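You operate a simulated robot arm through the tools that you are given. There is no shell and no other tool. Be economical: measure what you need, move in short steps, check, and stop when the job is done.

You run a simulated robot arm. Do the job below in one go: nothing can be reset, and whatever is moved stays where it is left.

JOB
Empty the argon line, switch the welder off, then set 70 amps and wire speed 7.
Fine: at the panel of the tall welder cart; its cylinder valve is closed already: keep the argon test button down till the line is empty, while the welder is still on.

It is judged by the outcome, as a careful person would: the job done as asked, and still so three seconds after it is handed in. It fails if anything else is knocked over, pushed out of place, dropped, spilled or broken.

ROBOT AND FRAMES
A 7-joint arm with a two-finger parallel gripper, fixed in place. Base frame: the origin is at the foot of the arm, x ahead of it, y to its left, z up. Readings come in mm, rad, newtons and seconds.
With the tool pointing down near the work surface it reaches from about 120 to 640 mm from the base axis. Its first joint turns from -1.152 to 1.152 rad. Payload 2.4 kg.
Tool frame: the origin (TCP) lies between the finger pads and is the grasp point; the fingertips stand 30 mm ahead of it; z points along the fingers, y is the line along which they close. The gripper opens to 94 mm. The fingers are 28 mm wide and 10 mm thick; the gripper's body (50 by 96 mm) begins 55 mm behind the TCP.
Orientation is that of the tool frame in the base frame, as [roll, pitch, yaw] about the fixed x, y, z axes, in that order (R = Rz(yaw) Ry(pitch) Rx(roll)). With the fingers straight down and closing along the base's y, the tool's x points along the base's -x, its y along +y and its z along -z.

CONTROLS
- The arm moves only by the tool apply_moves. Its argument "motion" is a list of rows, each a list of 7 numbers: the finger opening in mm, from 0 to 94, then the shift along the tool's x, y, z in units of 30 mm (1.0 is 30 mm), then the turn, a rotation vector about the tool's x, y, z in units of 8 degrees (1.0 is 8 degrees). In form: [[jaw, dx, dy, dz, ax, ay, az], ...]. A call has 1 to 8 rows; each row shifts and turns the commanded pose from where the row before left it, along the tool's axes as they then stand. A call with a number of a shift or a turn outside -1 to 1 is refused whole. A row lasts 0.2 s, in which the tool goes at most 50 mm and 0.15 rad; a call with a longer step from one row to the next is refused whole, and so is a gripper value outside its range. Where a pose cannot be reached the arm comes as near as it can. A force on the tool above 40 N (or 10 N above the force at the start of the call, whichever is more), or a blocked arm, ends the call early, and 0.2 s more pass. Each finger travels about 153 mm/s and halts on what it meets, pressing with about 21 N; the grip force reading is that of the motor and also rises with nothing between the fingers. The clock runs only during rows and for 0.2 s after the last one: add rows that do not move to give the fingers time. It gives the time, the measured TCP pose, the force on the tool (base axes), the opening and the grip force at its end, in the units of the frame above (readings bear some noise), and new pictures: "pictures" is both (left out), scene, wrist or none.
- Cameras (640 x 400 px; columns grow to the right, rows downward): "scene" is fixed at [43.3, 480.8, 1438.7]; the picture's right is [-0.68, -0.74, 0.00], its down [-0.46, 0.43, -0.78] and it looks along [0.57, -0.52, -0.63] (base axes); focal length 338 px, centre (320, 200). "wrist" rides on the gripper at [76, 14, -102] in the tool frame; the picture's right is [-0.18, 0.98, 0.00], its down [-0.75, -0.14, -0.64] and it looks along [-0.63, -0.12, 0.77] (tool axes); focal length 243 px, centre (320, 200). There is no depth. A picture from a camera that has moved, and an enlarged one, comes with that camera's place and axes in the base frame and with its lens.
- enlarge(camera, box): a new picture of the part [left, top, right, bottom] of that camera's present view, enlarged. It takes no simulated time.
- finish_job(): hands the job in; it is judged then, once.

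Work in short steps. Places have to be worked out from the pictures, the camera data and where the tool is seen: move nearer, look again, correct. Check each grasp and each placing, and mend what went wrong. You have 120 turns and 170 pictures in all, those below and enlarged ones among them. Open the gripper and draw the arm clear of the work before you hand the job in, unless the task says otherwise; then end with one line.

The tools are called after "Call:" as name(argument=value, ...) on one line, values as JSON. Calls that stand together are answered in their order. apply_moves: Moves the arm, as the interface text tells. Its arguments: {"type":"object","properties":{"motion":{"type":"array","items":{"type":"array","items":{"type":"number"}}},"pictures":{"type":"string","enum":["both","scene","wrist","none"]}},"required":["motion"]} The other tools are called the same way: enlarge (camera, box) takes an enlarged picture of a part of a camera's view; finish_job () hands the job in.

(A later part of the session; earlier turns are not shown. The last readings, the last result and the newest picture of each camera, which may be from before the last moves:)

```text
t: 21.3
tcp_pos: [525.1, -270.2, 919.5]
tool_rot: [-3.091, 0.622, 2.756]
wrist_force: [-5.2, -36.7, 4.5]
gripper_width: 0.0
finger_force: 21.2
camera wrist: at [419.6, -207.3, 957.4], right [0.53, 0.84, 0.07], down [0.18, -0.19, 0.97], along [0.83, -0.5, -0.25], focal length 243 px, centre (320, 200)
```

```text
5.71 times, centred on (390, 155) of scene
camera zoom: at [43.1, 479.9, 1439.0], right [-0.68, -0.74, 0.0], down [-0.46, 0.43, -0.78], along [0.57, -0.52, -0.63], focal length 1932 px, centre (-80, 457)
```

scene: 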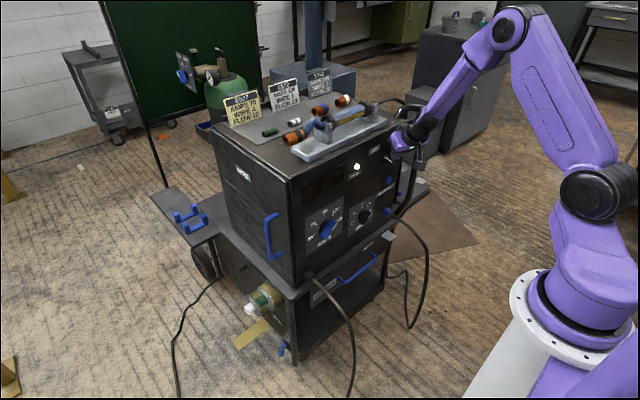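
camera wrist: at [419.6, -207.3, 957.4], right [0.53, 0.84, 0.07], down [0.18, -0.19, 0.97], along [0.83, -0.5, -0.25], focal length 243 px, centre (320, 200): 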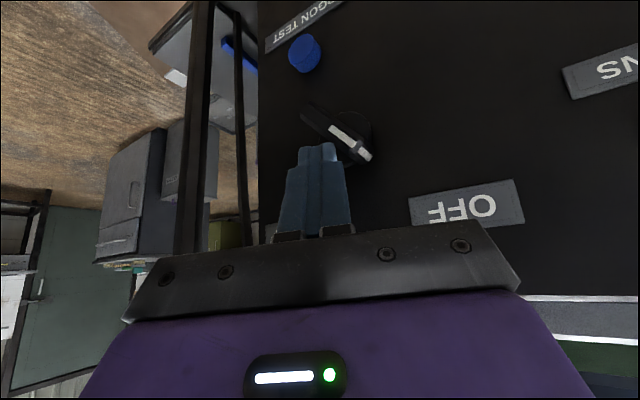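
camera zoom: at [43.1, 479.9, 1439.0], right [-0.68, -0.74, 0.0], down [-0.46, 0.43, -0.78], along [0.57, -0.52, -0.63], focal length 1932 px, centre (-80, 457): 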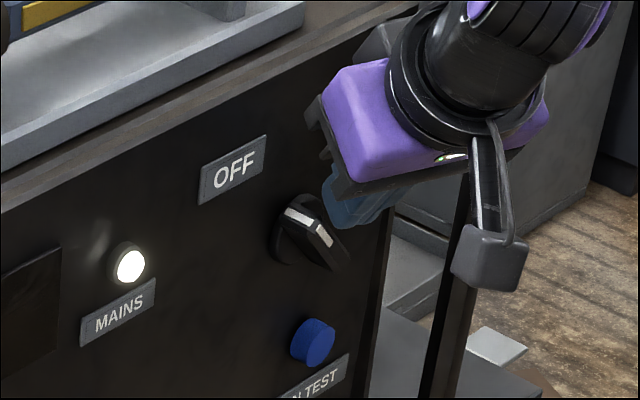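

The display went dark; the knob points to OFF against its stop. Retreat right slightly and then back along the tool.

Call:
apply_moves(motion=[[0, 0, -0.4, 0, 0, 0, 0], [0, 0.2, -0.2, -0.9, 0, 0, 0], [0, 0.2, 0, -0.9, 0, 0, 0], [0, 0, 0, -0.9, 0, 0, 0]])

Call:
enlarge(camera="scene", box=[280, 120, 440, 250])

```text
t: 22.3
tcp_pos: [467.5, -250.8, 977.3]
tool_rot: [-3.101, 0.608, 2.778]
wrist_force: [0.2, -0.5, 0.4]
gripper_width: 0.0
finger_force: 21.4
camera wrist: at [361.2, -191.5, 1017.4], right [0.51, 0.86, 0.07], down [0.19, -0.19, 0.96], along [0.84, -0.48, -0.26], focal length 243 px, centre (320, 200)
```

scene: 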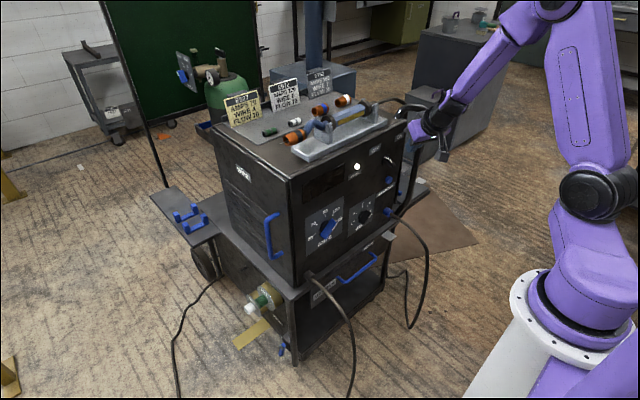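
wrist: 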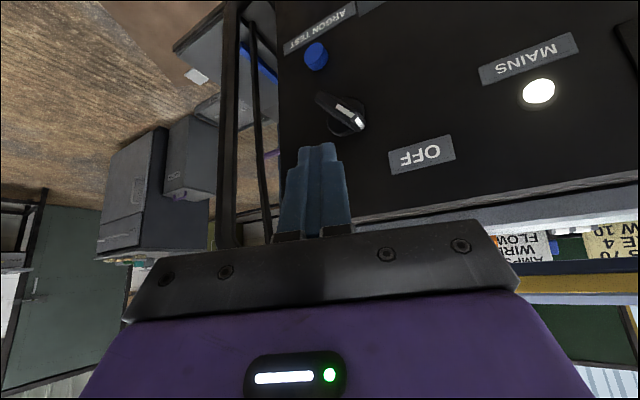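

```text
3.08 times, centred on (360, 185) of scene
camera zoom: at [43.3, 480.8, 1438.6], right [-0.68, -0.74, 0.0], down [-0.46, 0.43, -0.78], along [0.57, -0.52, -0.63], focal length 1040 px, centre (197, 246)
```

zoom: 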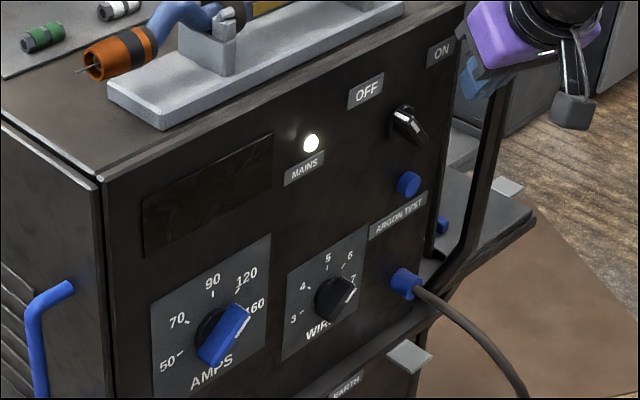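

Welder is off (display dark, pointer at OFF). Now travel left, in front of the amps dial.

Call:
apply_moves(motion=[[0, 0.3, 0.98, 0.0, 0, 0, 0], [0, 0.3, 0.98, 0.0, 0, 0, 0], [0, 0.3, 0.98, 0.0, 0, 0, 0], [0, 0.3, 0.98, 0.0, -0.57, 0, -0.82], [0, 0.3, 0.98, 0.0, -0.57, 0, -0.82], [0, 0.3, 0.98, 0.0, -0.28, 0, -0.41], [0, 0.3, 0.98, 0.0, 0, 0, 0]])

```text
t: 23.9
tcp_pos: [474.7, -46.9, 931.9]
tool_rot: [-3.099, 0.598, 3.126]
wrist_force: [-0.2, -0.2, 0.1]
gripper_width: 0.0
finger_force: 21.2
camera wrist: at [355.8, -26.3, 973.3], right [0.19, 0.98, 0.07], down [0.26, -0.12, 0.96], along [0.95, -0.17, -0.27], focal length 243 px, centre (320, 200)
```

scene: 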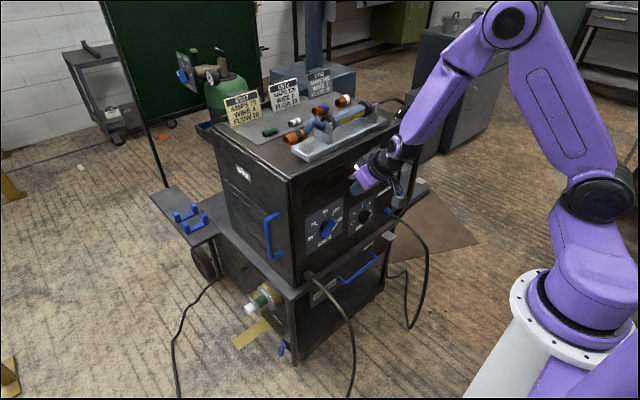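
wrist: 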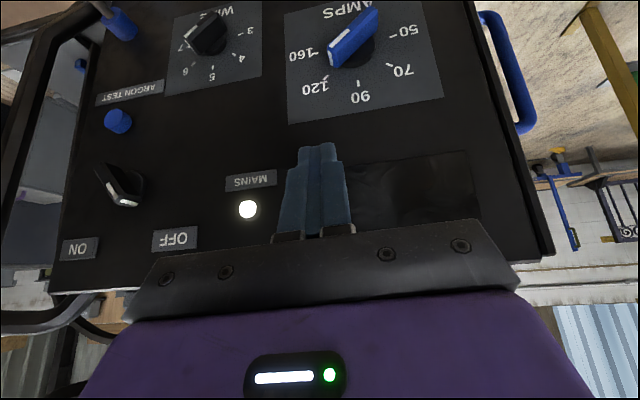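

Call:
enlarge(camera="wrist", box=[160, 0, 450, 140])

```text
2.21 times, centred on (305, 70) of wrist
camera zoom: at [355.8, -26.3, 973.3], right [0.19, 0.98, 0.07], down [0.26, -0.12, 0.96], along [0.95, -0.17, -0.27], focal length 535 px, centre (353, 487)
```

zoom: 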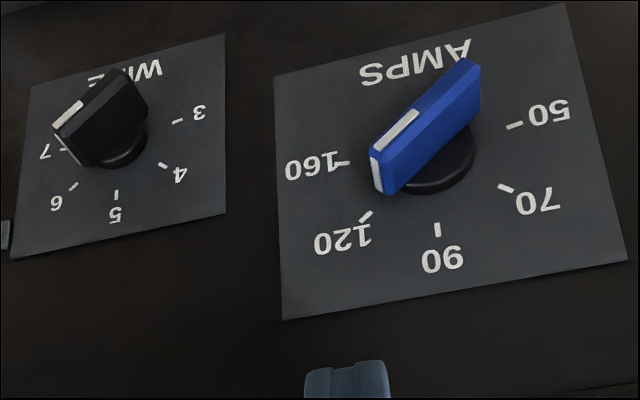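

Clear reading: amps at 120 (target 70, 90° counter-clockwise), wire at 6 (target 7, 45° clockwise). Amps axis ≈(y −12, z 757), bar front x≈535. Go to the right side of the amps pointer, standing off.

Call:
apply_moves(motion=[[0, 0.42, -0.12, 0.9, 0, 0, 0], [0, 0.42, -0.12, 0.9, 0, 0, 0], [0, 0.42, -0.08, 0.9, 0, 0, 0], [0, 0.42, -0.08, 0.9, 0, 0, 0]])

Call:
enlarge(camera="wrist", box=[200, 0, 440, 160])

```text
t: 24.9
tcp_pos: [494.0, -64.5, 815.1]
tool_rot: [-3.1, 0.599, 3.124]
wrist_force: [-0.7, 0.0, -0.3]
gripper_width: 0.1
finger_force: 21.1
camera wrist: at [373.5, -43.9, 855.7], right [0.19, 0.98, 0.07], down [0.26, -0.12, 0.96], along [0.95, -0.17, -0.27], focal length 243 px, centre (320, 200)
```

scene: 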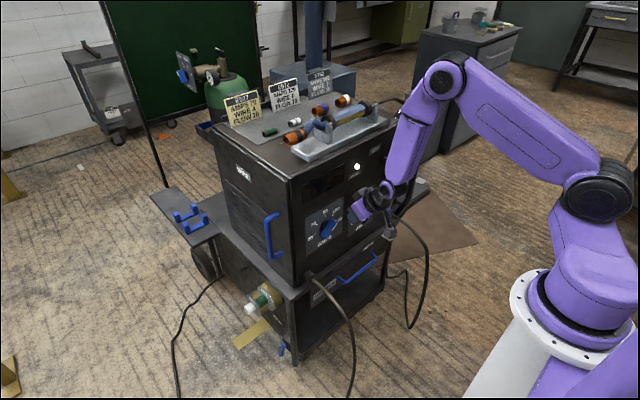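
wrist: 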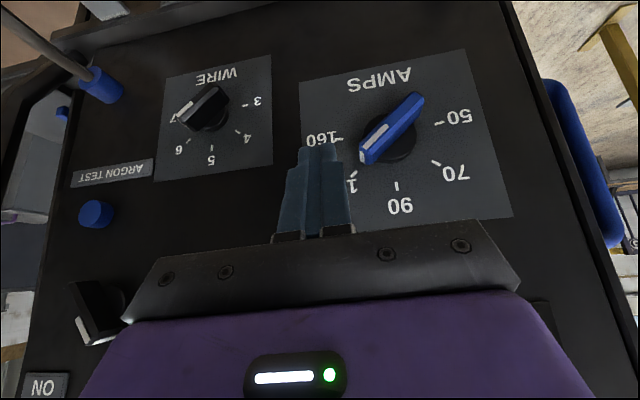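

```text
2.50 times, centred on (320, 80) of wrist
camera zoom: at [373.5, -43.9, 855.7], right [0.19, 0.98, 0.07], down [0.26, -0.12, 0.96], along [0.95, -0.17, -0.27], focal length 606 px, centre (320, 500)
```

zoom: 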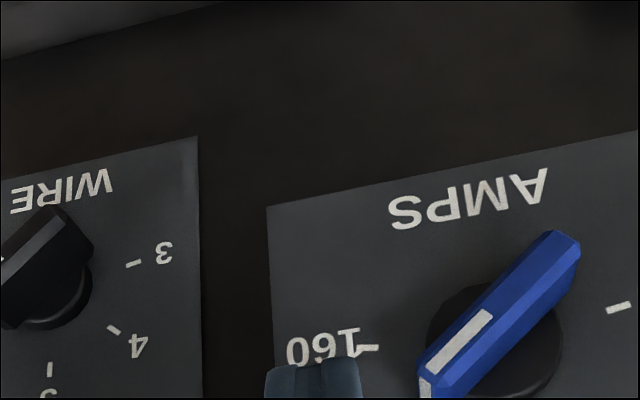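

Axis refined to (−14, 760), pointer end (−38,781). Advance the tip to (544,-64,776), right of the pointer.

Call:
apply_moves(motion=[[0, -0.32, 0.06, 0.5, 0, 0, 0], [0, -0.32, 0.06, 0.5, 0, 0, 0]], pictures="wrist")

```text
t: 25.5
tcp_pos: [526.8, -61.6, 800.3]
tool_rot: [-3.1, 0.597, 3.125]
wrist_force: [0.0, -0.3, 0.1]
gripper_width: 0.0
finger_force: 20.4
camera wrist: at [406.3, -41.7, 841.7], right [0.19, 0.98, 0.07], down [0.26, -0.12, 0.96], along [0.95, -0.17, -0.27], focal length 243 px, centre (320, 200)
```

wrist: 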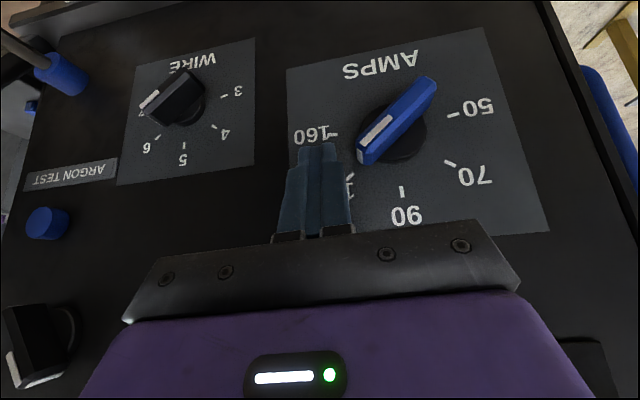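

In position. Sweep left 30 mm in 5 mm rows.

Call:
apply_moves(motion=[[0, 0, 0.17, -0.01, 0, 0, 0], [0, 0, 0.17, -0.01, 0, 0, 0], [0, 0, 0.17, -0.01, 0, 0, 0], [0, 0, 0.17, -0.01, 0, 0, 0], [0, 0, 0.17, -0.01, 0, 0, 0], [0, 0, 0.17, -0.01, 0, 0, 0]], pictures="wrist")

```text
t: 26.6
tcp_pos: [526.8, -47.8, 801.7]
tool_rot: [-3.099, 0.599, 3.102]
wrist_force: [-3.6, -4.2, 3.9]
gripper_width: 0.0
finger_force: 20.5
stopped in row 5: the force on the tool passed its limit (the readings are from after the stop); the commanded pose is now the measured one
camera wrist: at [406.2, -24.7, 843.4], right [0.22, 0.97, 0.07], down [0.25, -0.12, 0.96], along [0.94, -0.19, -0.27], focal length 243 px, centre (320, 200)
```

wrist: 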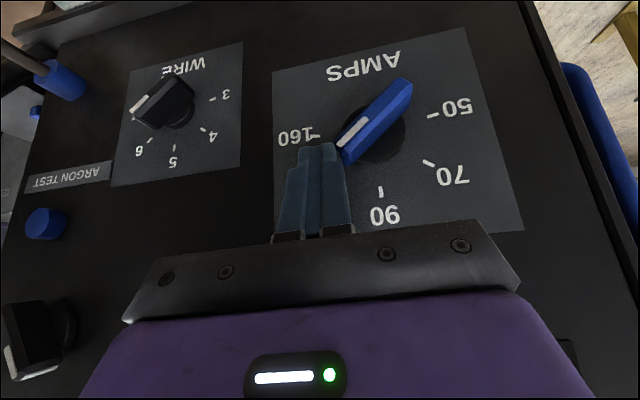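

Contact with the pointer tripped the force limit at the detent; push again in smaller rows.

Call:
apply_moves(motion=[[0, 0, 0.12, -0.01, 0, 0, 0], [0, 0, 0.12, -0.01, 0, 0, 0], [0, 0, 0.12, -0.01, 0, 0, 0], [0, 0, 0.12, -0.01, 0, 0, 0], [0, 0, 0.12, -0.01, 0, 0, 0], [0, 0, 0.12, -0.01, 0, 0, 0]], pictures="wrist")

```text
t: 27.3
tcp_pos: [525.7, -47.8, 802.1]
tool_rot: [-3.097, 0.599, 3.085]
wrist_force: [-3.0, -5.0, 3.2]
gripper_width: 0.2
finger_force: 21.0
stopped in row 3: the force on the tool passed its limit (the readings are from after the stop); the commanded pose is now the measured one
camera wrist: at [406.4, -22.2, 843.5], right [0.23, 0.97, 0.07], down [0.25, -0.13, 0.96], along [0.94, -0.21, -0.27], focal length 243 px, centre (320, 200)
```

wrist: 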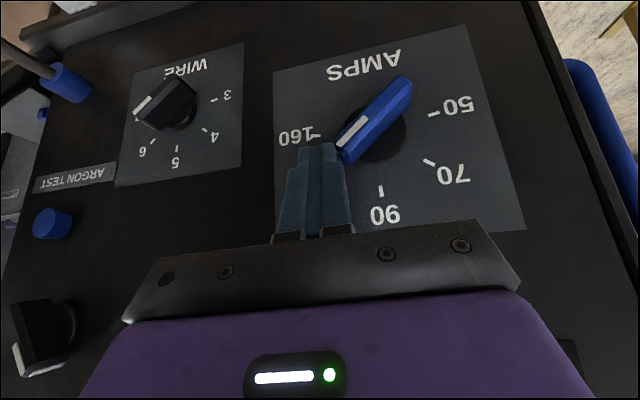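

Friction on the pointer's corner resists a purely sideways push. I drop slightly, then push diagonally up-left so friction helps turn it.

Call:
apply_moves(motion=[[0, 0.15, -0.12, 0.23, 0, 0, 0], [0, 0, 0.16, 0, 0, 0, 0], [0, -0.085, 0.1, -0.13, 0, 0, 0], [0, -0.085, 0.1, -0.13, 0, 0, 0], [0, -0.085, 0.1, -0.13, 0, 0, 0], [0, -0.085, 0.1, -0.13, 0, 0, 0]], pictures="wrist")

```text
t: 28.2
tcp_pos: [526.4, -48.5, 801.8]
tool_rot: [-3.094, 0.596, 3.077]
wrist_force: [-4.3, -3.1, 3.8]
gripper_width: 0.0
finger_force: 21.4
stopped in row 4: the force on the tool passed its limit (the readings are from after the stop); the commanded pose is now the measured one
camera wrist: at [407.3, -21.7, 843.0], right [0.24, 0.97, 0.07], down [0.25, -0.13, 0.96], along [0.94, -0.22, -0.28], focal length 243 px, centre (320, 200)
```

wrist: 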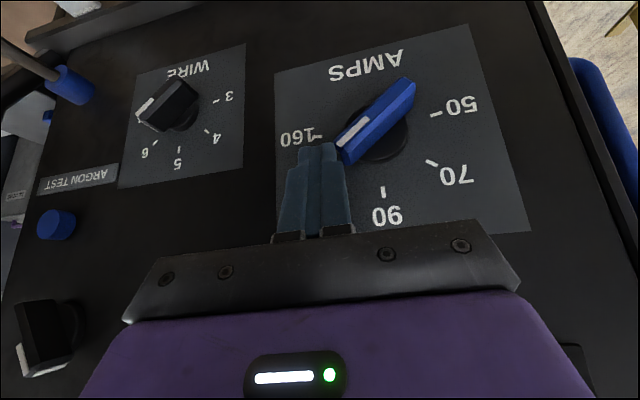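

Still not turning; zoom to see how the finger meets the pointer.

Call:
enlarge(camera="wrist", box=[280, 60, 440, 170])

Call:
enlarge(camera="scene", box=[300, 180, 400, 260])

```text
3.64 times, centred on (360, 115) of wrist
camera zoom: at [407.3, -21.7, 843.0], right [0.24, 0.97, 0.07], down [0.25, -0.13, 0.96], along [0.94, -0.22, -0.28], focal length 882 px, centre (174, 509)
```

zoom: 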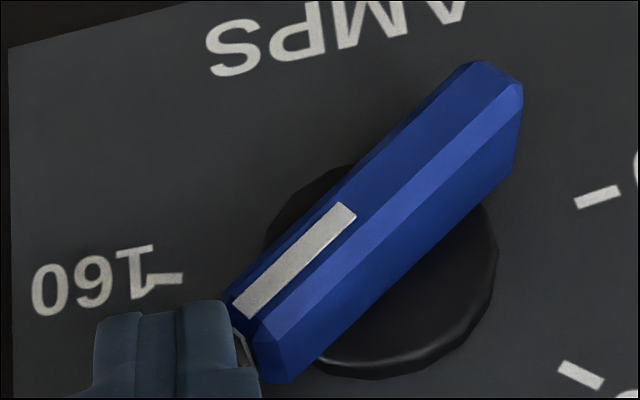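

```text
5.00 times, centred on (350, 220) of scene
camera zoom: at [43.1, 480.8, 1438.7], right [-0.68, -0.74, 0.0], down [-0.46, 0.43, -0.78], along [0.57, -0.52, -0.63], focal length 1690 px, centre (170, 100)
```

zoom: 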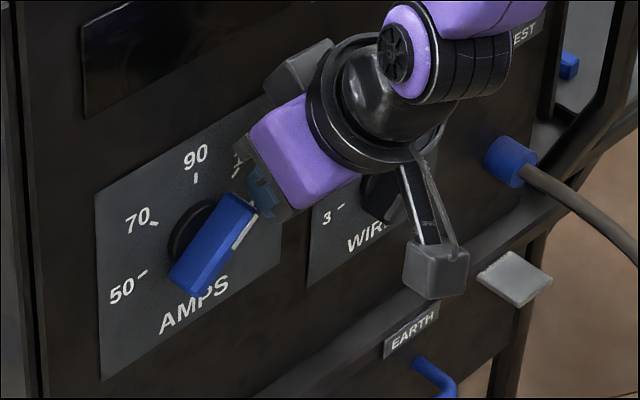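

The finger meets the pointer's end face, so it jams. I retreat right and roll the tool ~32° about the base x so its face pushes up-left, normal to the pointer.

Call:
apply_moves(motion=[[0, 0, -0.9, 0, 0, 0, 0], [0, 0, -0.3, 0, -0.82, 0.04, 0.56], [0, 0, 0, 0, -0.82, 0.04, 0.56], [0, 0, 0, 0, -0.82, 0.04, 0.56], [0, 0, 0, 0, -0.82, 0.04, 0.56]])

```text
t: 29.4
tcp_pos: [531.6, -69.4, 805.6]
tool_rot: [3.117, 0.589, 3.034]
wrist_force: [-0.7, -0.1, -0.8]
gripper_width: 0.0
finger_force: 21.4
out of reach, approached as far as the arm can: row 2, 3, 4, 5
camera wrist: at [412.6, -45.1, 849.1], right [0.24, 0.96, 0.12], down [0.25, -0.18, 0.95], along [0.94, -0.2, -0.29], focal length 243 px, centre (320, 200)
```

scene: 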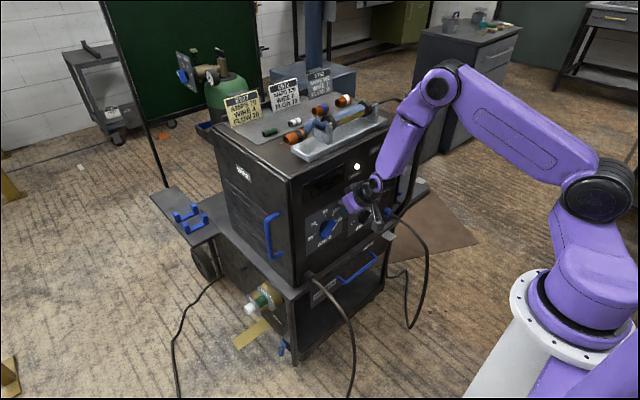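
wrist: 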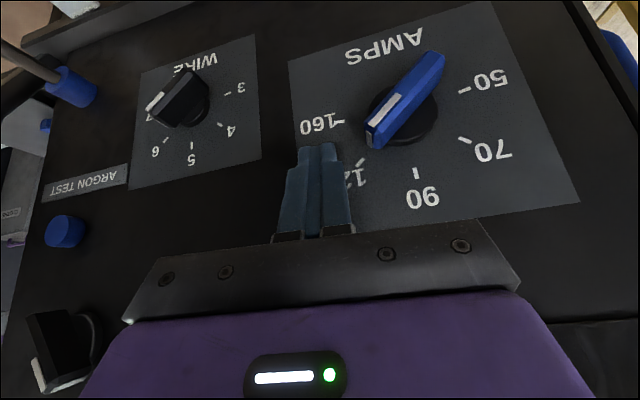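

Roll isn't reachable. Better: press down on the pointer's lower-left tail (turns it counter-clockwise to 90), then sweep the top from 90 to 70. Retract, move over to the left, and fix yaw.

Call:
apply_moves(motion=[[0, 0, 0, -0.8, 0, 0, 0], [0, 0, 0, -0.7, -0.35, 0, -0.5], [0, 0, 1, 0, 0, 0, 0], [0, 0, 1, 0, 0, 0, 0], [0, 0, 1, 0, 0, 0, 0]])

```text
t: 30.6
tcp_pos: [516.7, 23.6, 850.0]
tool_rot: [3.117, 0.591, 3.12]
wrist_force: [-0.2, -0.1, -0.5]
gripper_width: 0.0
finger_force: 21.4
out of reach, approached as far as the arm can: row 2
camera wrist: at [395.5, 37.7, 894.0], right [0.16, 0.98, 0.12], down [0.27, -0.16, 0.95], along [0.95, -0.12, -0.29], focal length 243 px, centre (320, 200)
```

scene: 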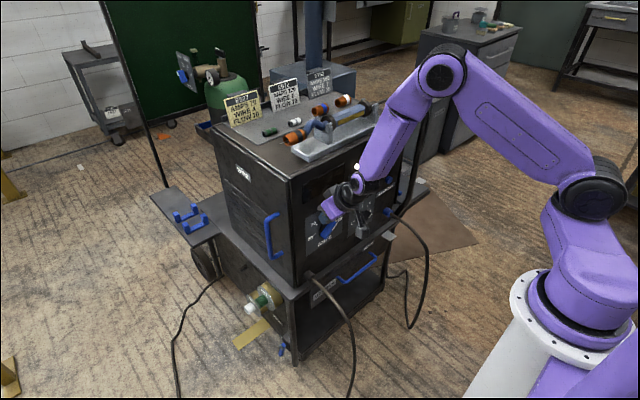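
wrist: 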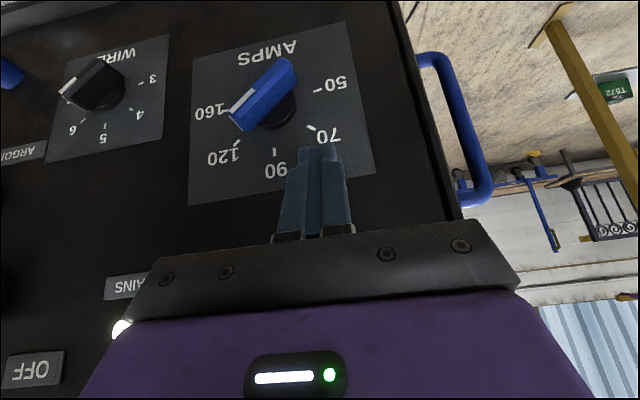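

Tip now at (533,24,825), left of and above the tail. Lower to tip ≈(544,21,766), just above the tail end.

Call:
apply_moves(motion=[[0, 0.41, -0.07, 0.93, 0, 0, 0], [0, 0.41, -0.07, 0.93, 0, 0, 0]])

Call:
enlarge(camera="wrist", box=[200, 60, 400, 190])

```text
t: 31.2
tcp_pos: [526.0, 19.1, 788.9]
tool_rot: [3.118, 0.592, 3.118]
wrist_force: [-0.4, -0.1, 0.9]
gripper_width: 0.4
finger_force: 21.0
camera wrist: at [405.5, 34.1, 832.8], right [0.16, 0.98, 0.12], down [0.27, -0.16, 0.95], along [0.95, -0.12, -0.29], focal length 243 px, centre (320, 200)
```

scene: 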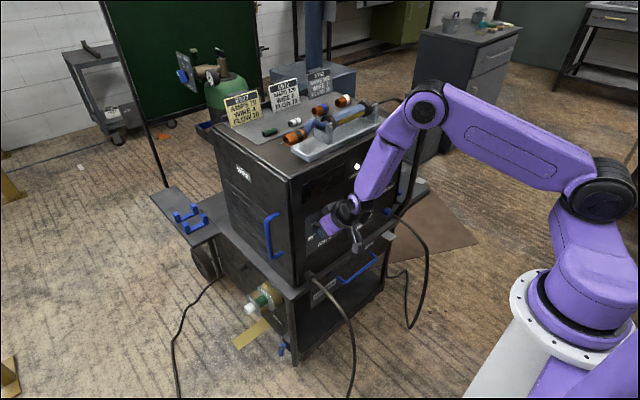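
wrist: 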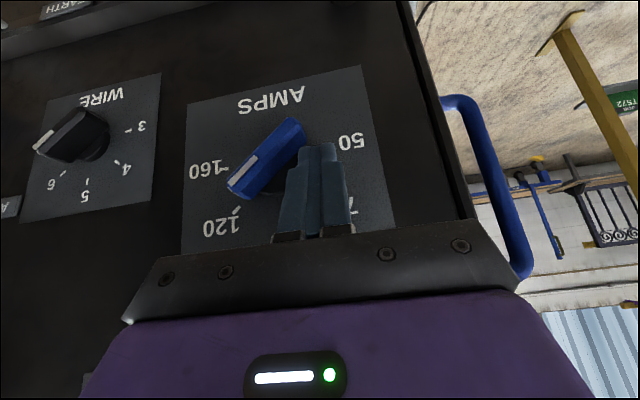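

```text
3.08 times, centred on (300, 125) of wrist
camera zoom: at [405.5, 34.1, 832.8], right [0.16, 0.98, 0.12], down [0.27, -0.16, 0.95], along [0.95, -0.12, -0.29], focal length 746 px, centre (382, 431)
```

zoom: 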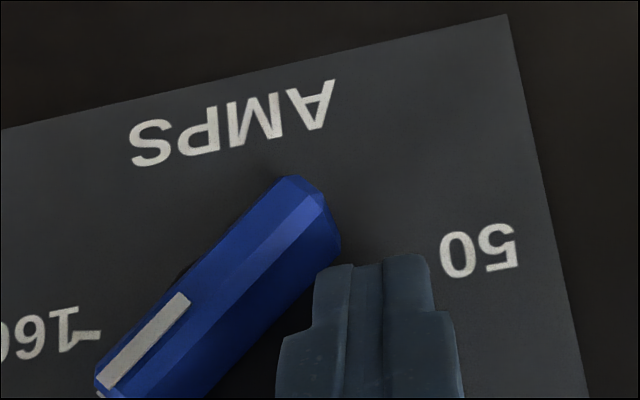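

Finger is poised on the tail's upper side. Push down and slightly right.

Call:
apply_moves(motion=[[0, 0.075, -0.04, 0.11, 0, 0, 0], [0, 0.075, -0.04, 0.11, 0, 0, 0], [0, 0.075, -0.05, 0.11, 0, 0, 0], [0, 0.075, -0.05, 0.11, 0, 0, 0], [0, 0.075, -0.06, 0.11, 0, 0, 0]])

Call:
enlarge(camera="wrist", box=[200, 60, 400, 190])

```text
t: 32.4
tcp_pos: [526.6, 12.1, 771.0]
tool_rot: [3.117, 0.591, 3.12]
wrist_force: [-0.6, 0.9, 0.9]
gripper_width: 0.1
finger_force: 21.1
camera wrist: at [406.4, 26.9, 813.3], right [0.16, 0.98, 0.12], down [0.27, -0.16, 0.95], along [0.95, -0.12, -0.29], focal length 243 px, centre (320, 200)
```

scene: 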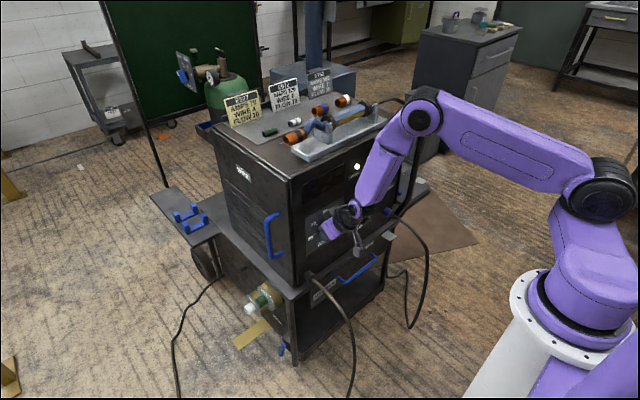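
wrist: 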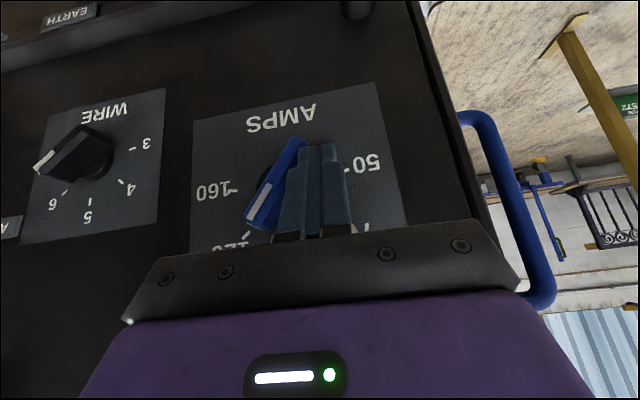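

```text
3.08 times, centred on (300, 125) of wrist
camera zoom: at [406.4, 26.9, 813.3], right [0.16, 0.98, 0.12], down [0.27, -0.16, 0.95], along [0.95, -0.12, -0.29], focal length 746 px, centre (382, 431)
```

zoom: 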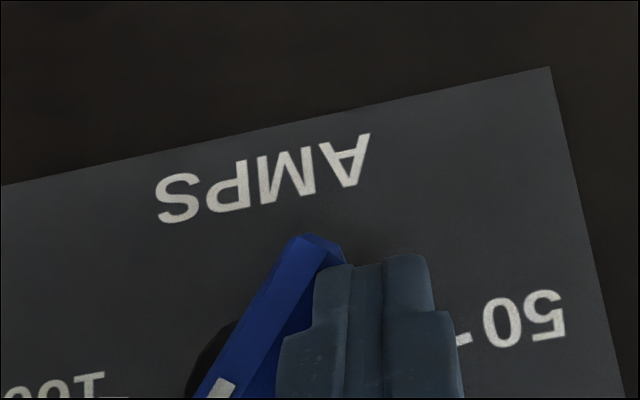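

It's turning easily (now ~25°). Continue mostly rightward, a bit downward.

Call:
apply_moves(motion=[[0, 0.05, -0.08, 0.08, 0, 0, 0], [0, 0.03, -0.1, 0.05, 0, 0, 0], [0, 0.02, -0.1, 0.03, 0, 0, 0], [0, 0, -0.1, 0, 0, 0, 0]], pictures="wrist")

Call:
enlarge(camera="scene", box=[290, 180, 390, 260])

```text
t: 33.4
tcp_pos: [527.8, 4.1, 763.6]
tool_rot: [3.118, 0.592, 3.128]
wrist_force: [-5.2, 13.7, 2.6]
gripper_width: 0.0
finger_force: 20.7
camera wrist: at [406.3, 16.9, 807.6], right [0.15, 0.98, 0.12], down [0.27, -0.16, 0.95], along [0.95, -0.11, -0.29], focal length 243 px, centre (320, 200)
```

wrist: 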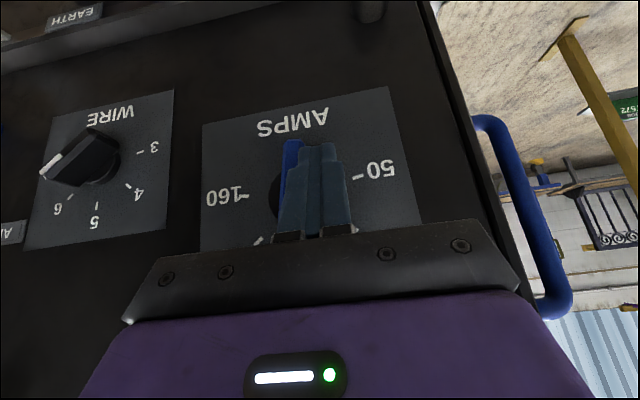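

```text
5.00 times, centred on (340, 220) of scene
camera zoom: at [43.1, 481.1, 1438.6], right [-0.68, -0.74, 0.0], down [-0.46, 0.43, -0.78], along [0.57, -0.52, -0.63], focal length 1690 px, centre (220, 100)
```

zoom: 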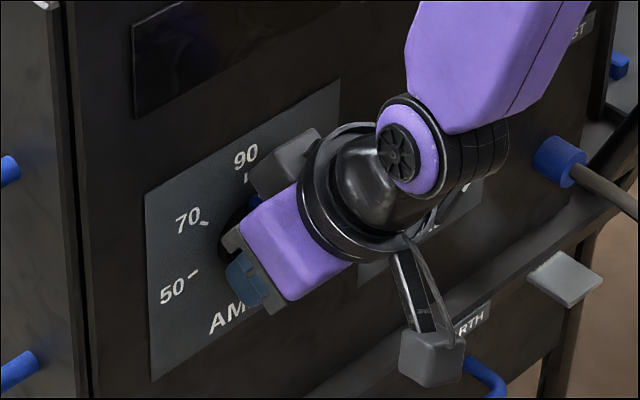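

The pointer is about vertical (90). Retract, pass in front over to the right side, and set up for the leftward sweep at its upper end.

Call:
apply_moves(motion=[[0, 0, 0.15, 0, 0, 0, 0], [0, 0, 0, -1, 0, 0, 0], [0, 0, 0, -1.0, 0, 0, 0], [0, 0, 0, -0.2, 0, 0, 0], [0, 0, -0.85, 0, 0, 0, 0], [0, 0, -0.85, 0, 0, 0, 0]])

Call:
enlarge(camera="wrist", box=[200, 20, 440, 180])

```text
t: 34.8
tcp_pos: [504.2, -35.2, 826.6]
tool_rot: [3.134, 0.587, 3.126]
wrist_force: [0.2, 0.0, 0.5]
gripper_width: 0.1
finger_force: 21.2
out of reach, approached as far as the arm can: row 5, 6
camera wrist: at [383.7, -19.7, 870.4], right [0.16, 0.98, 0.11], down [0.27, -0.15, 0.95], along [0.95, -0.13, -0.29], focal length 243 px, centre (320, 200)
```

scene: 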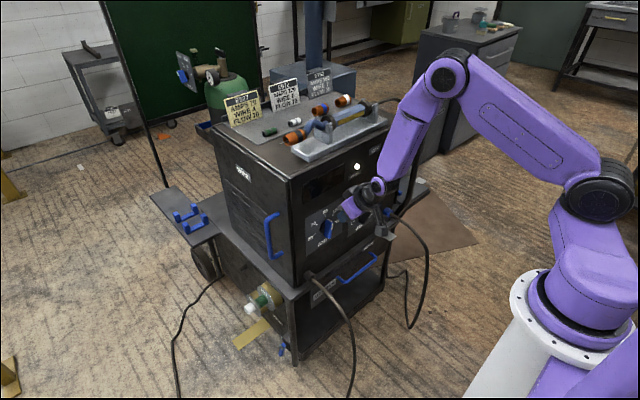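
wrist: 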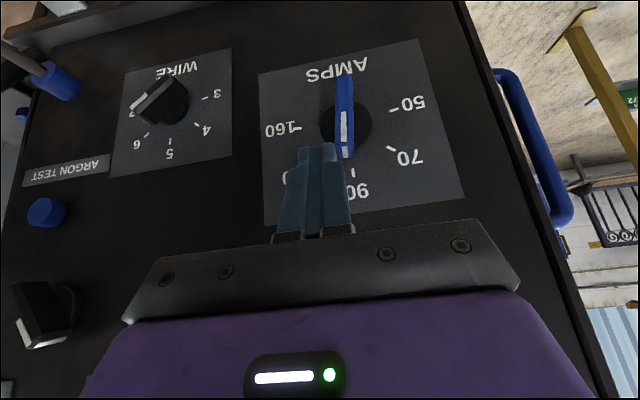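

```text
2.50 times, centred on (320, 100) of wrist
camera zoom: at [383.7, -19.7, 870.4], right [0.16, 0.98, 0.11], down [0.27, -0.15, 0.95], along [0.95, -0.13, -0.29], focal length 606 px, centre (320, 450)
```

zoom: 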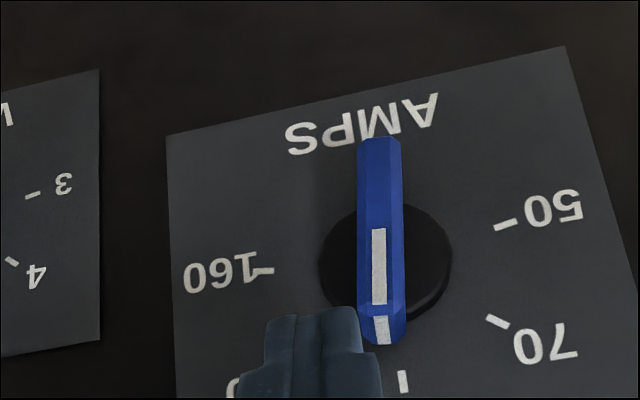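

Pointer exactly at 90. Axis (−15,762). Shift right 8 mm, go in, and begin the leftward sweep at the upper end.

Call:
apply_moves(motion=[[0, 0, -0.27, 0, 0, 0, 0], [0, -0.18, 0, 0.42, 0, 0, 0], [0, -0.18, 0, 0.42, 0, 0, 0], [0, 0, 0.13, 0, 0, 0, 0], [0, 0, 0.13, 0, 0, 0, 0], [0, 0, 0.13, 0, 0, 0, 0], [0, 0, 0.13, 0, 0, 0, 0]], pictures="wrist")

Call:
enlarge(camera="wrist", box=[200, 20, 440, 180])

```text
t: 36.4
tcp_pos: [532.2, -22.8, 814.1]
tool_rot: [3.118, 0.592, 3.12]
wrist_force: [1.2, -0.6, 1.3]
gripper_width: 0.0
finger_force: 21.0
out of reach, approached as far as the arm can: row 1
camera wrist: at [411.3, -8.4, 857.1], right [0.16, 0.98, 0.12], down [0.27, -0.16, 0.95], along [0.95, -0.12, -0.29], focal length 243 px, centre (320, 200)
```

wrist: 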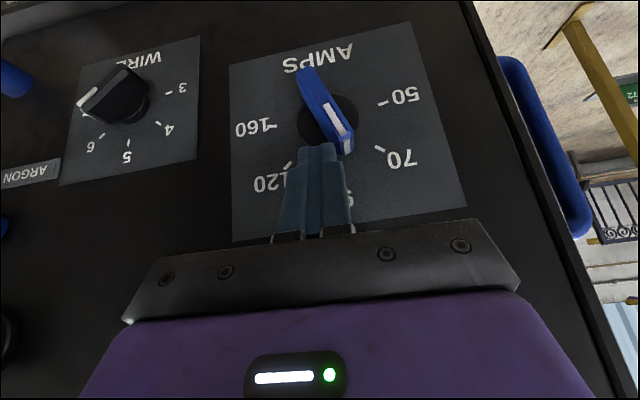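

```text
2.50 times, centred on (320, 100) of wrist
camera zoom: at [411.3, -8.4, 857.1], right [0.16, 0.98, 0.12], down [0.27, -0.16, 0.95], along [0.95, -0.12, -0.29], focal length 606 px, centre (320, 450)
```

zoom: 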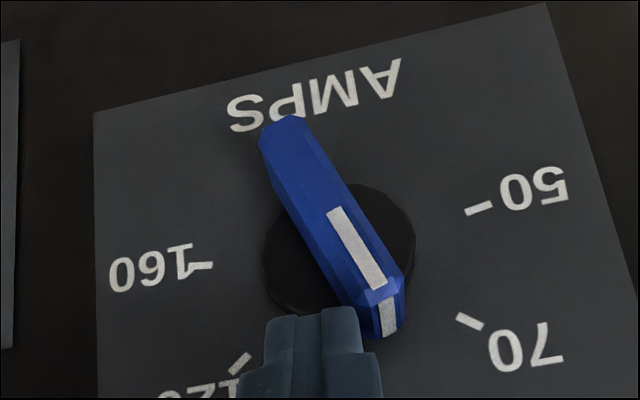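

Turning well (about −25°). Continue left in small steps.

Call:
apply_moves(motion=[[0, 0, 0.12, 0, 0, 0, 0], [0, 0, 0.12, 0, 0, 0, 0], [0, 0, 0.12, 0, 0, 0, 0]], pictures="none")

Call:
enlarge(camera="wrist", box=[200, 20, 440, 180])

```text
t: 37.2
tcp_pos: [532.9, -14.4, 814.5]
tool_rot: [3.116, 0.59, 3.12]
wrist_force: [0.1, 0.5, 0.8]
gripper_width: 0.0
finger_force: 21.0
```

```text
2.50 times, centred on (320, 100) of wrist
camera zoom: at [411.6, 1.8, 856.4], right [0.16, 0.98, 0.12], down [0.27, -0.16, 0.95], along [0.95, -0.12, -0.29], focal length 606 px, centre (320, 450)
```

zoom: 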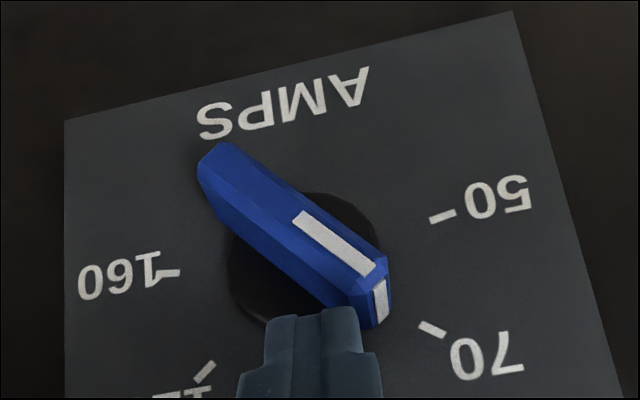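

Pointer is parallel to the 70 tick, no force left: it snapped into 70. Retreat and verify.

Call:
apply_moves(motion=[[0, 0, -0.3, 0, 0, 0, 0], [0, 0, -0.2, -0.9, 0, 0, 0], [0, 0, 0, -1, 0, 0, 0], [0, 0, -1, -0.2, 0, 0, 0], [0, 0, -1, 0, 0, 0, 0]])

Call:
enlarge(camera="wrist", box=[180, 0, 480, 180])

Call:
enlarge(camera="scene", box=[290, 180, 390, 260])

```text
t: 38.4
tcp_pos: [505.2, -70.2, 868.2]
tool_rot: [3.139, 0.586, 3.13]
wrist_force: [0.2, -0.2, 0.5]
gripper_width: 0.0
finger_force: 21.1
out of reach, approached as far as the arm can: row 4, 5
camera wrist: at [384.8, -55.0, 911.7], right [0.16, 0.98, 0.1], down [0.27, -0.15, 0.95], along [0.95, -0.13, -0.29], focal length 243 px, centre (320, 200)
```

scene: 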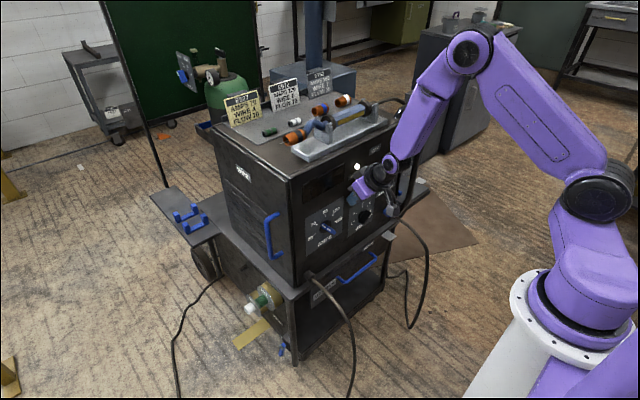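
wrist: 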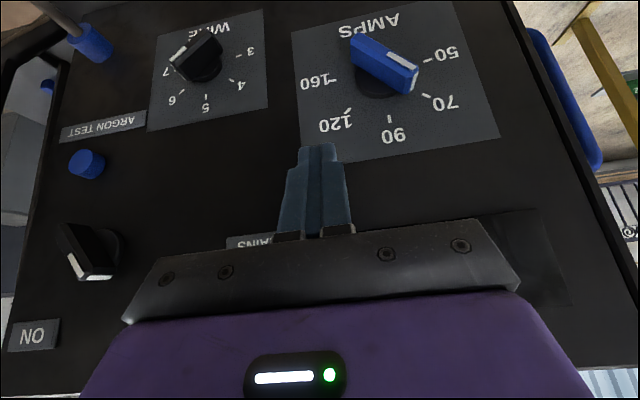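

```text
2.13 times, centred on (330, 90) of wrist
camera zoom: at [384.8, -55.0, 911.7], right [0.16, 0.98, 0.1], down [0.27, -0.15, 0.95], along [0.95, -0.13, -0.29], focal length 518 px, centre (299, 435)
```

zoom: 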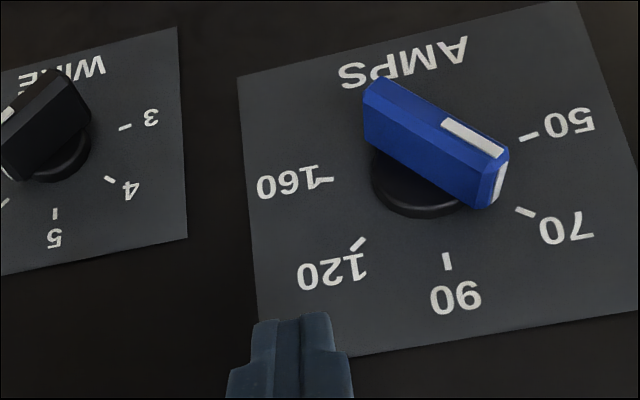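

```text
5.00 times, centred on (340, 220) of scene
camera zoom: at [43.2, 480.9, 1438.7], right [-0.68, -0.74, 0.0], down [-0.46, 0.43, -0.78], along [0.57, -0.52, -0.63], focal length 1690 px, centre (220, 100)
```

zoom: 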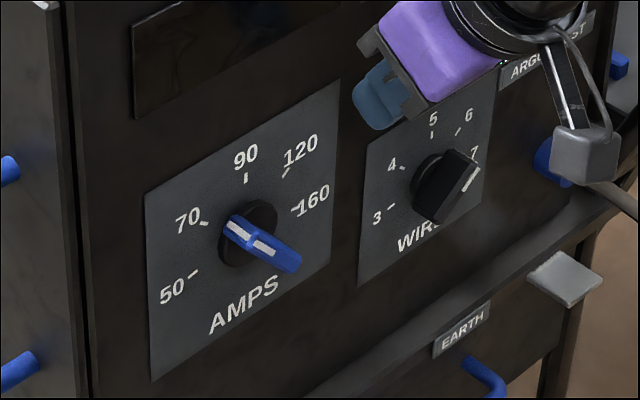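

Amps pointer is at 70. Next wire knob (axis ≈(−175,712)), pointer at 6: press down on its upper-right end to turn clockwise to 7. Yaw −16° and move above it.

Call:
apply_moves(motion=[[0, 0, -0.5, 0, 0.56, 0, 0.83], [0, 0, -0.5, 0, 0.56, 0, 0.83], [0, 0.04, -0.7, 0.5, 0, 0, 0], [0, 0.04, -0.7, 0.5, 0, 0, 0], [0, 0.04, -0.7, 0.5, 0, 0, 0], [0, 0.04, -0.6, 0.5, 0, 0, 0]])

Call:
enlarge(camera="wrist", box=[200, 0, 440, 160])

```text
t: 39.8
tcp_pos: [516.9, -172.1, 824.6]
tool_rot: [3.131, 0.582, 2.844]
wrist_force: [0.0, -1.2, -0.6]
gripper_width: 0.1
finger_force: 21.0
out of reach, approached as far as the arm can: row 5, 6
camera wrist: at [406.3, -124.0, 868.8], right [0.43, 0.9, 0.11], down [0.22, -0.22, 0.95], along [0.88, -0.38, -0.29], focal length 243 px, centre (320, 200)
```

scene: 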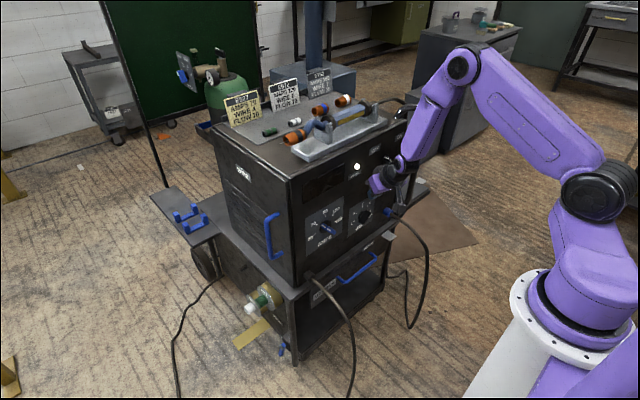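
wrist: 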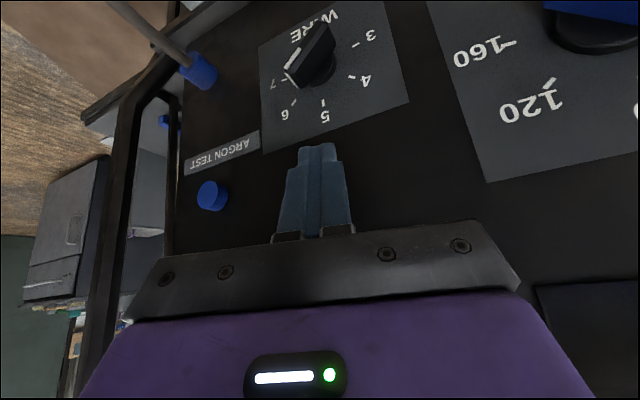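

```text
2.50 times, centred on (320, 80) of wrist
camera zoom: at [406.3, -124.0, 868.8], right [0.43, 0.9, 0.11], down [0.22, -0.22, 0.95], along [0.88, -0.38, -0.29], focal length 606 px, centre (320, 500)
```

zoom: 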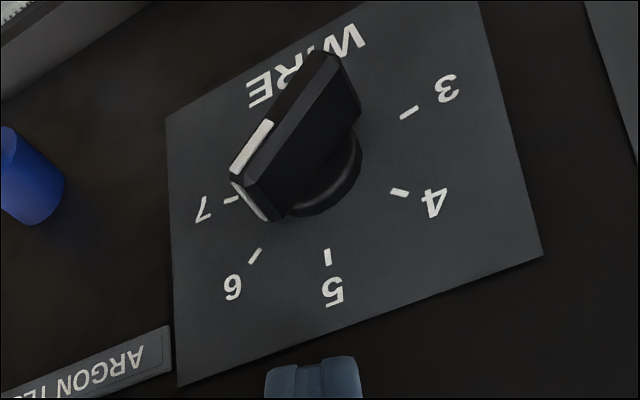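

Before doing wire, I verify the amps pointer angle precisely with a higher zoom.

Call:
enlarge(camera="scene", box=[300, 196, 364, 252])

```text
7.14 times, centred on (332, 224) of scene
camera zoom: at [43.3, 480.8, 1438.7], right [-0.68, -0.74, 0.0], down [-0.46, 0.43, -0.78], along [0.57, -0.52, -0.63], focal length 2415 px, centre (234, 29)
```

zoom: 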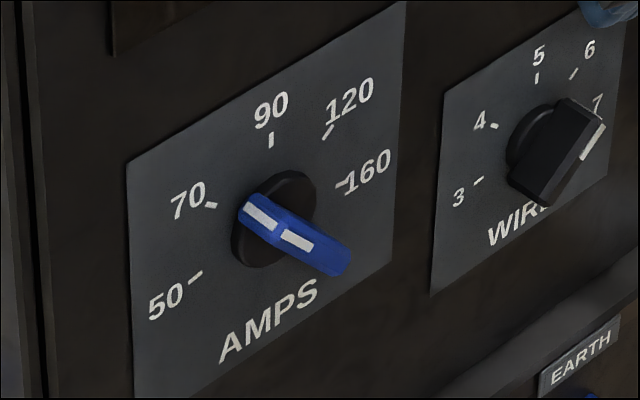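

The amps pointer is really at about −40° while the 70 tick is at −50°, so it needs ~10° more later (ticks at ±50°, ±100°). First wire: axis ≈(−176,706), go above its upper-right end.

Call:
apply_moves(motion=[[0, 0.27, -0.33, 0.9, 0, 0, 0], [0, 0.27, -0.33, 0.9, 0, 0, 0]])

Call:
enlarge(camera="wrist", box=[200, 40, 440, 200])

```text
t: 40.5
tcp_pos: [536.2, -202.3, 776.5]
tool_rot: [3.139, 0.564, 2.843]
wrist_force: [-4.4, -0.5, 0.6]
gripper_width: 0.1
finger_force: 21.5
out of reach, approached as far as the arm can: row 1, 2
stopped in row 2: the force on the tool passed its limit (the readings are from after the stop); the commanded pose is now the measured one
camera wrist: at [426.7, -154.3, 822.0], right [0.44, 0.89, 0.1], down [0.24, -0.22, 0.95], along [0.87, -0.39, -0.31], focal length 243 px, centre (320, 200)
```

scene: 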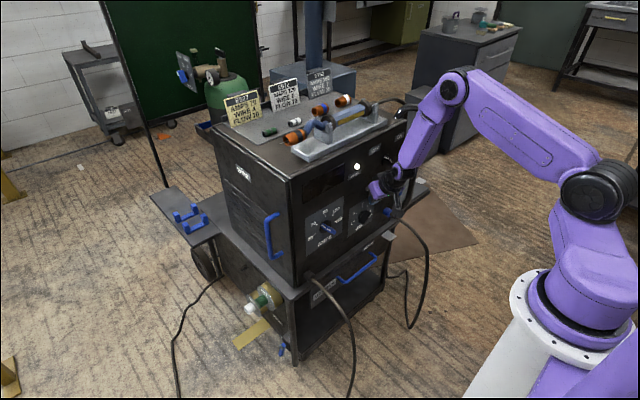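
wrist: 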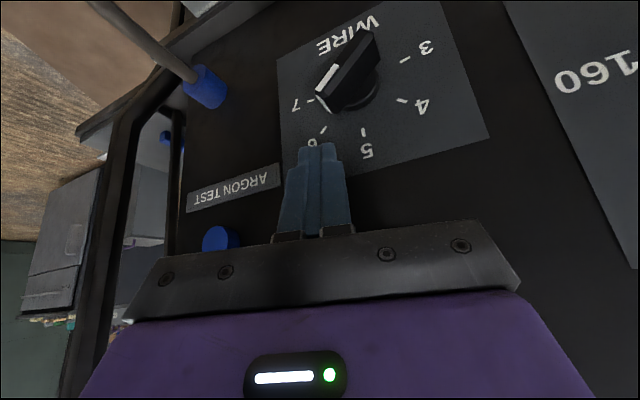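

```text
2.50 times, centred on (320, 120) of wrist
camera zoom: at [426.7, -154.3, 822.0], right [0.44, 0.89, 0.1], down [0.24, -0.22, 0.95], along [0.87, -0.39, -0.31], focal length 606 px, centre (320, 400)
```

zoom: 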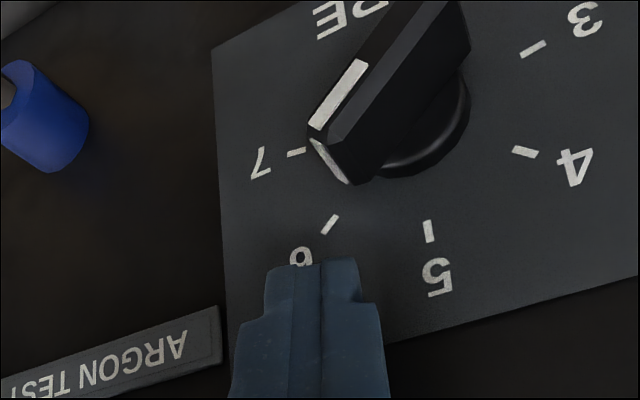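

Reach limits push the tip into the panel at this tilt; I ease the tilt by 8–12° and pull back slightly.

Call:
apply_moves(motion=[[0, 0.16, -0.06, -0.1, 0, 0, 0], [0, 0, 0, 0, 0, 1, 0], [0, 0, 0, 0, 0, 0.5, 0]], pictures="wrist")

```text
t: 41.3
tcp_pos: [530.6, -201.6, 777.2]
tool_rot: [3.137, 0.357, 2.844]
wrist_force: [-0.9, 0.5, 0.6]
gripper_width: 0.0
finger_force: 21.1
camera wrist: at [433.3, -157.7, 846.2], right [0.45, 0.89, 0.07], down [0.42, -0.28, 0.86], along [0.79, -0.36, -0.5], focal length 243 px, centre (320, 200)
```

wrist: 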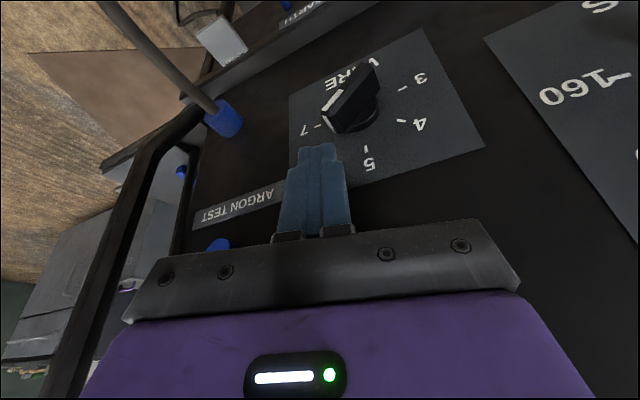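

Reachable now with 20° tilt; tip at (541,-204,749). Shift left 5 mm and press down in 4 mm rows.

Call:
apply_moves(motion=[[0, 0.05, 0.16, -0.02, 0, 0, 0], [0, 0.047, 0, 0.125, 0, 0, 0], [0, 0.047, 0, 0.125, 0, 0, 0], [0, 0.047, 0, 0.125, 0, 0, 0], [0, 0.047, 0, 0.125, 0, 0, 0], [0, 0.047, 0, 0.125, 0, 0, 0], [0, 0.047, 0, 0.125, 0, 0, 0]], pictures="wrist")

Call:
enlarge(camera="wrist", box=[240, 60, 440, 190])

```text
t: 42.9
tcp_pos: [532.8, -198.5, 754.2]
tool_rot: [3.138, 0.36, 2.842]
wrist_force: [-0.2, -0.4, -0.3]
gripper_width: 0.1
finger_force: 21.1
camera wrist: at [433.9, -152.8, 822.5], right [0.45, 0.89, 0.07], down [0.42, -0.28, 0.87], along [0.79, -0.36, -0.5], focal length 243 px, centre (320, 200)
```

wrist: 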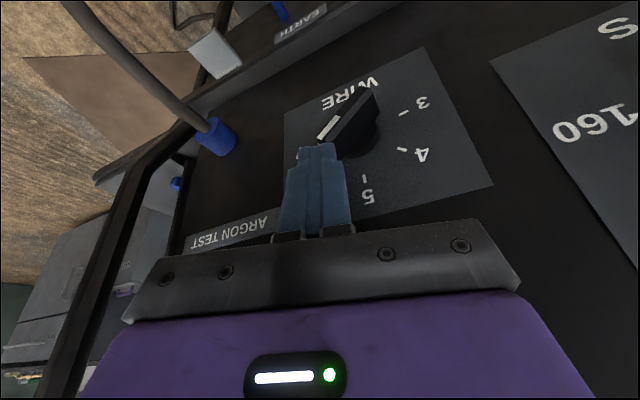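

```text
3.08 times, centred on (340, 125) of wrist
camera zoom: at [433.9, -152.8, 822.5], right [0.45, 0.89, 0.07], down [0.42, -0.28, 0.87], along [0.79, -0.36, -0.5], focal length 746 px, centre (258, 431)
```

zoom: 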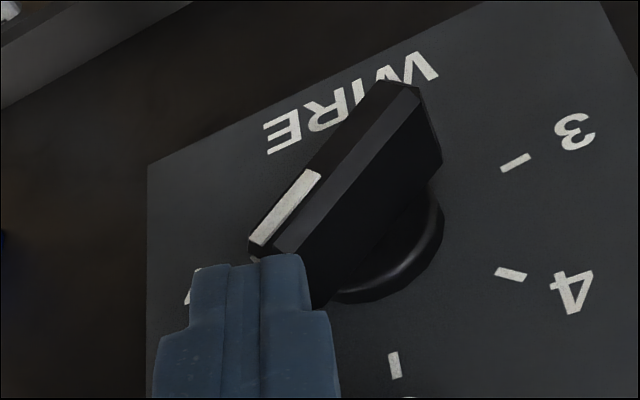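

The finger is right on the pointer's upper-right end. Press further down.

Call:
apply_moves(motion=[[0, 0.047, 0, 0.125, 0, 0, 0], [0, 0.047, 0, 0.125, 0, 0, 0], [0, 0.047, 0, 0.125, 0, 0, 0]], pictures="none")

Call:
enlarge(camera="wrist", box=[240, 60, 440, 190])

```text
t: 43.7
tcp_pos: [532.0, -196.8, 740.4]
tool_rot: [3.137, 0.359, 2.847]
wrist_force: [-0.9, -0.5, 1.4]
gripper_width: 0.0
finger_force: 20.8
```

```text
3.08 times, centred on (340, 125) of wrist
camera zoom: at [434.2, -152.8, 809.8], right [0.45, 0.89, 0.07], down [0.42, -0.28, 0.86], along [0.79, -0.36, -0.5], focal length 746 px, centre (258, 431)
```

zoom: 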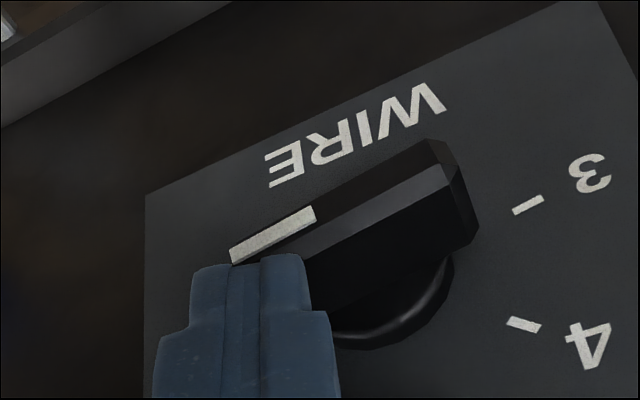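

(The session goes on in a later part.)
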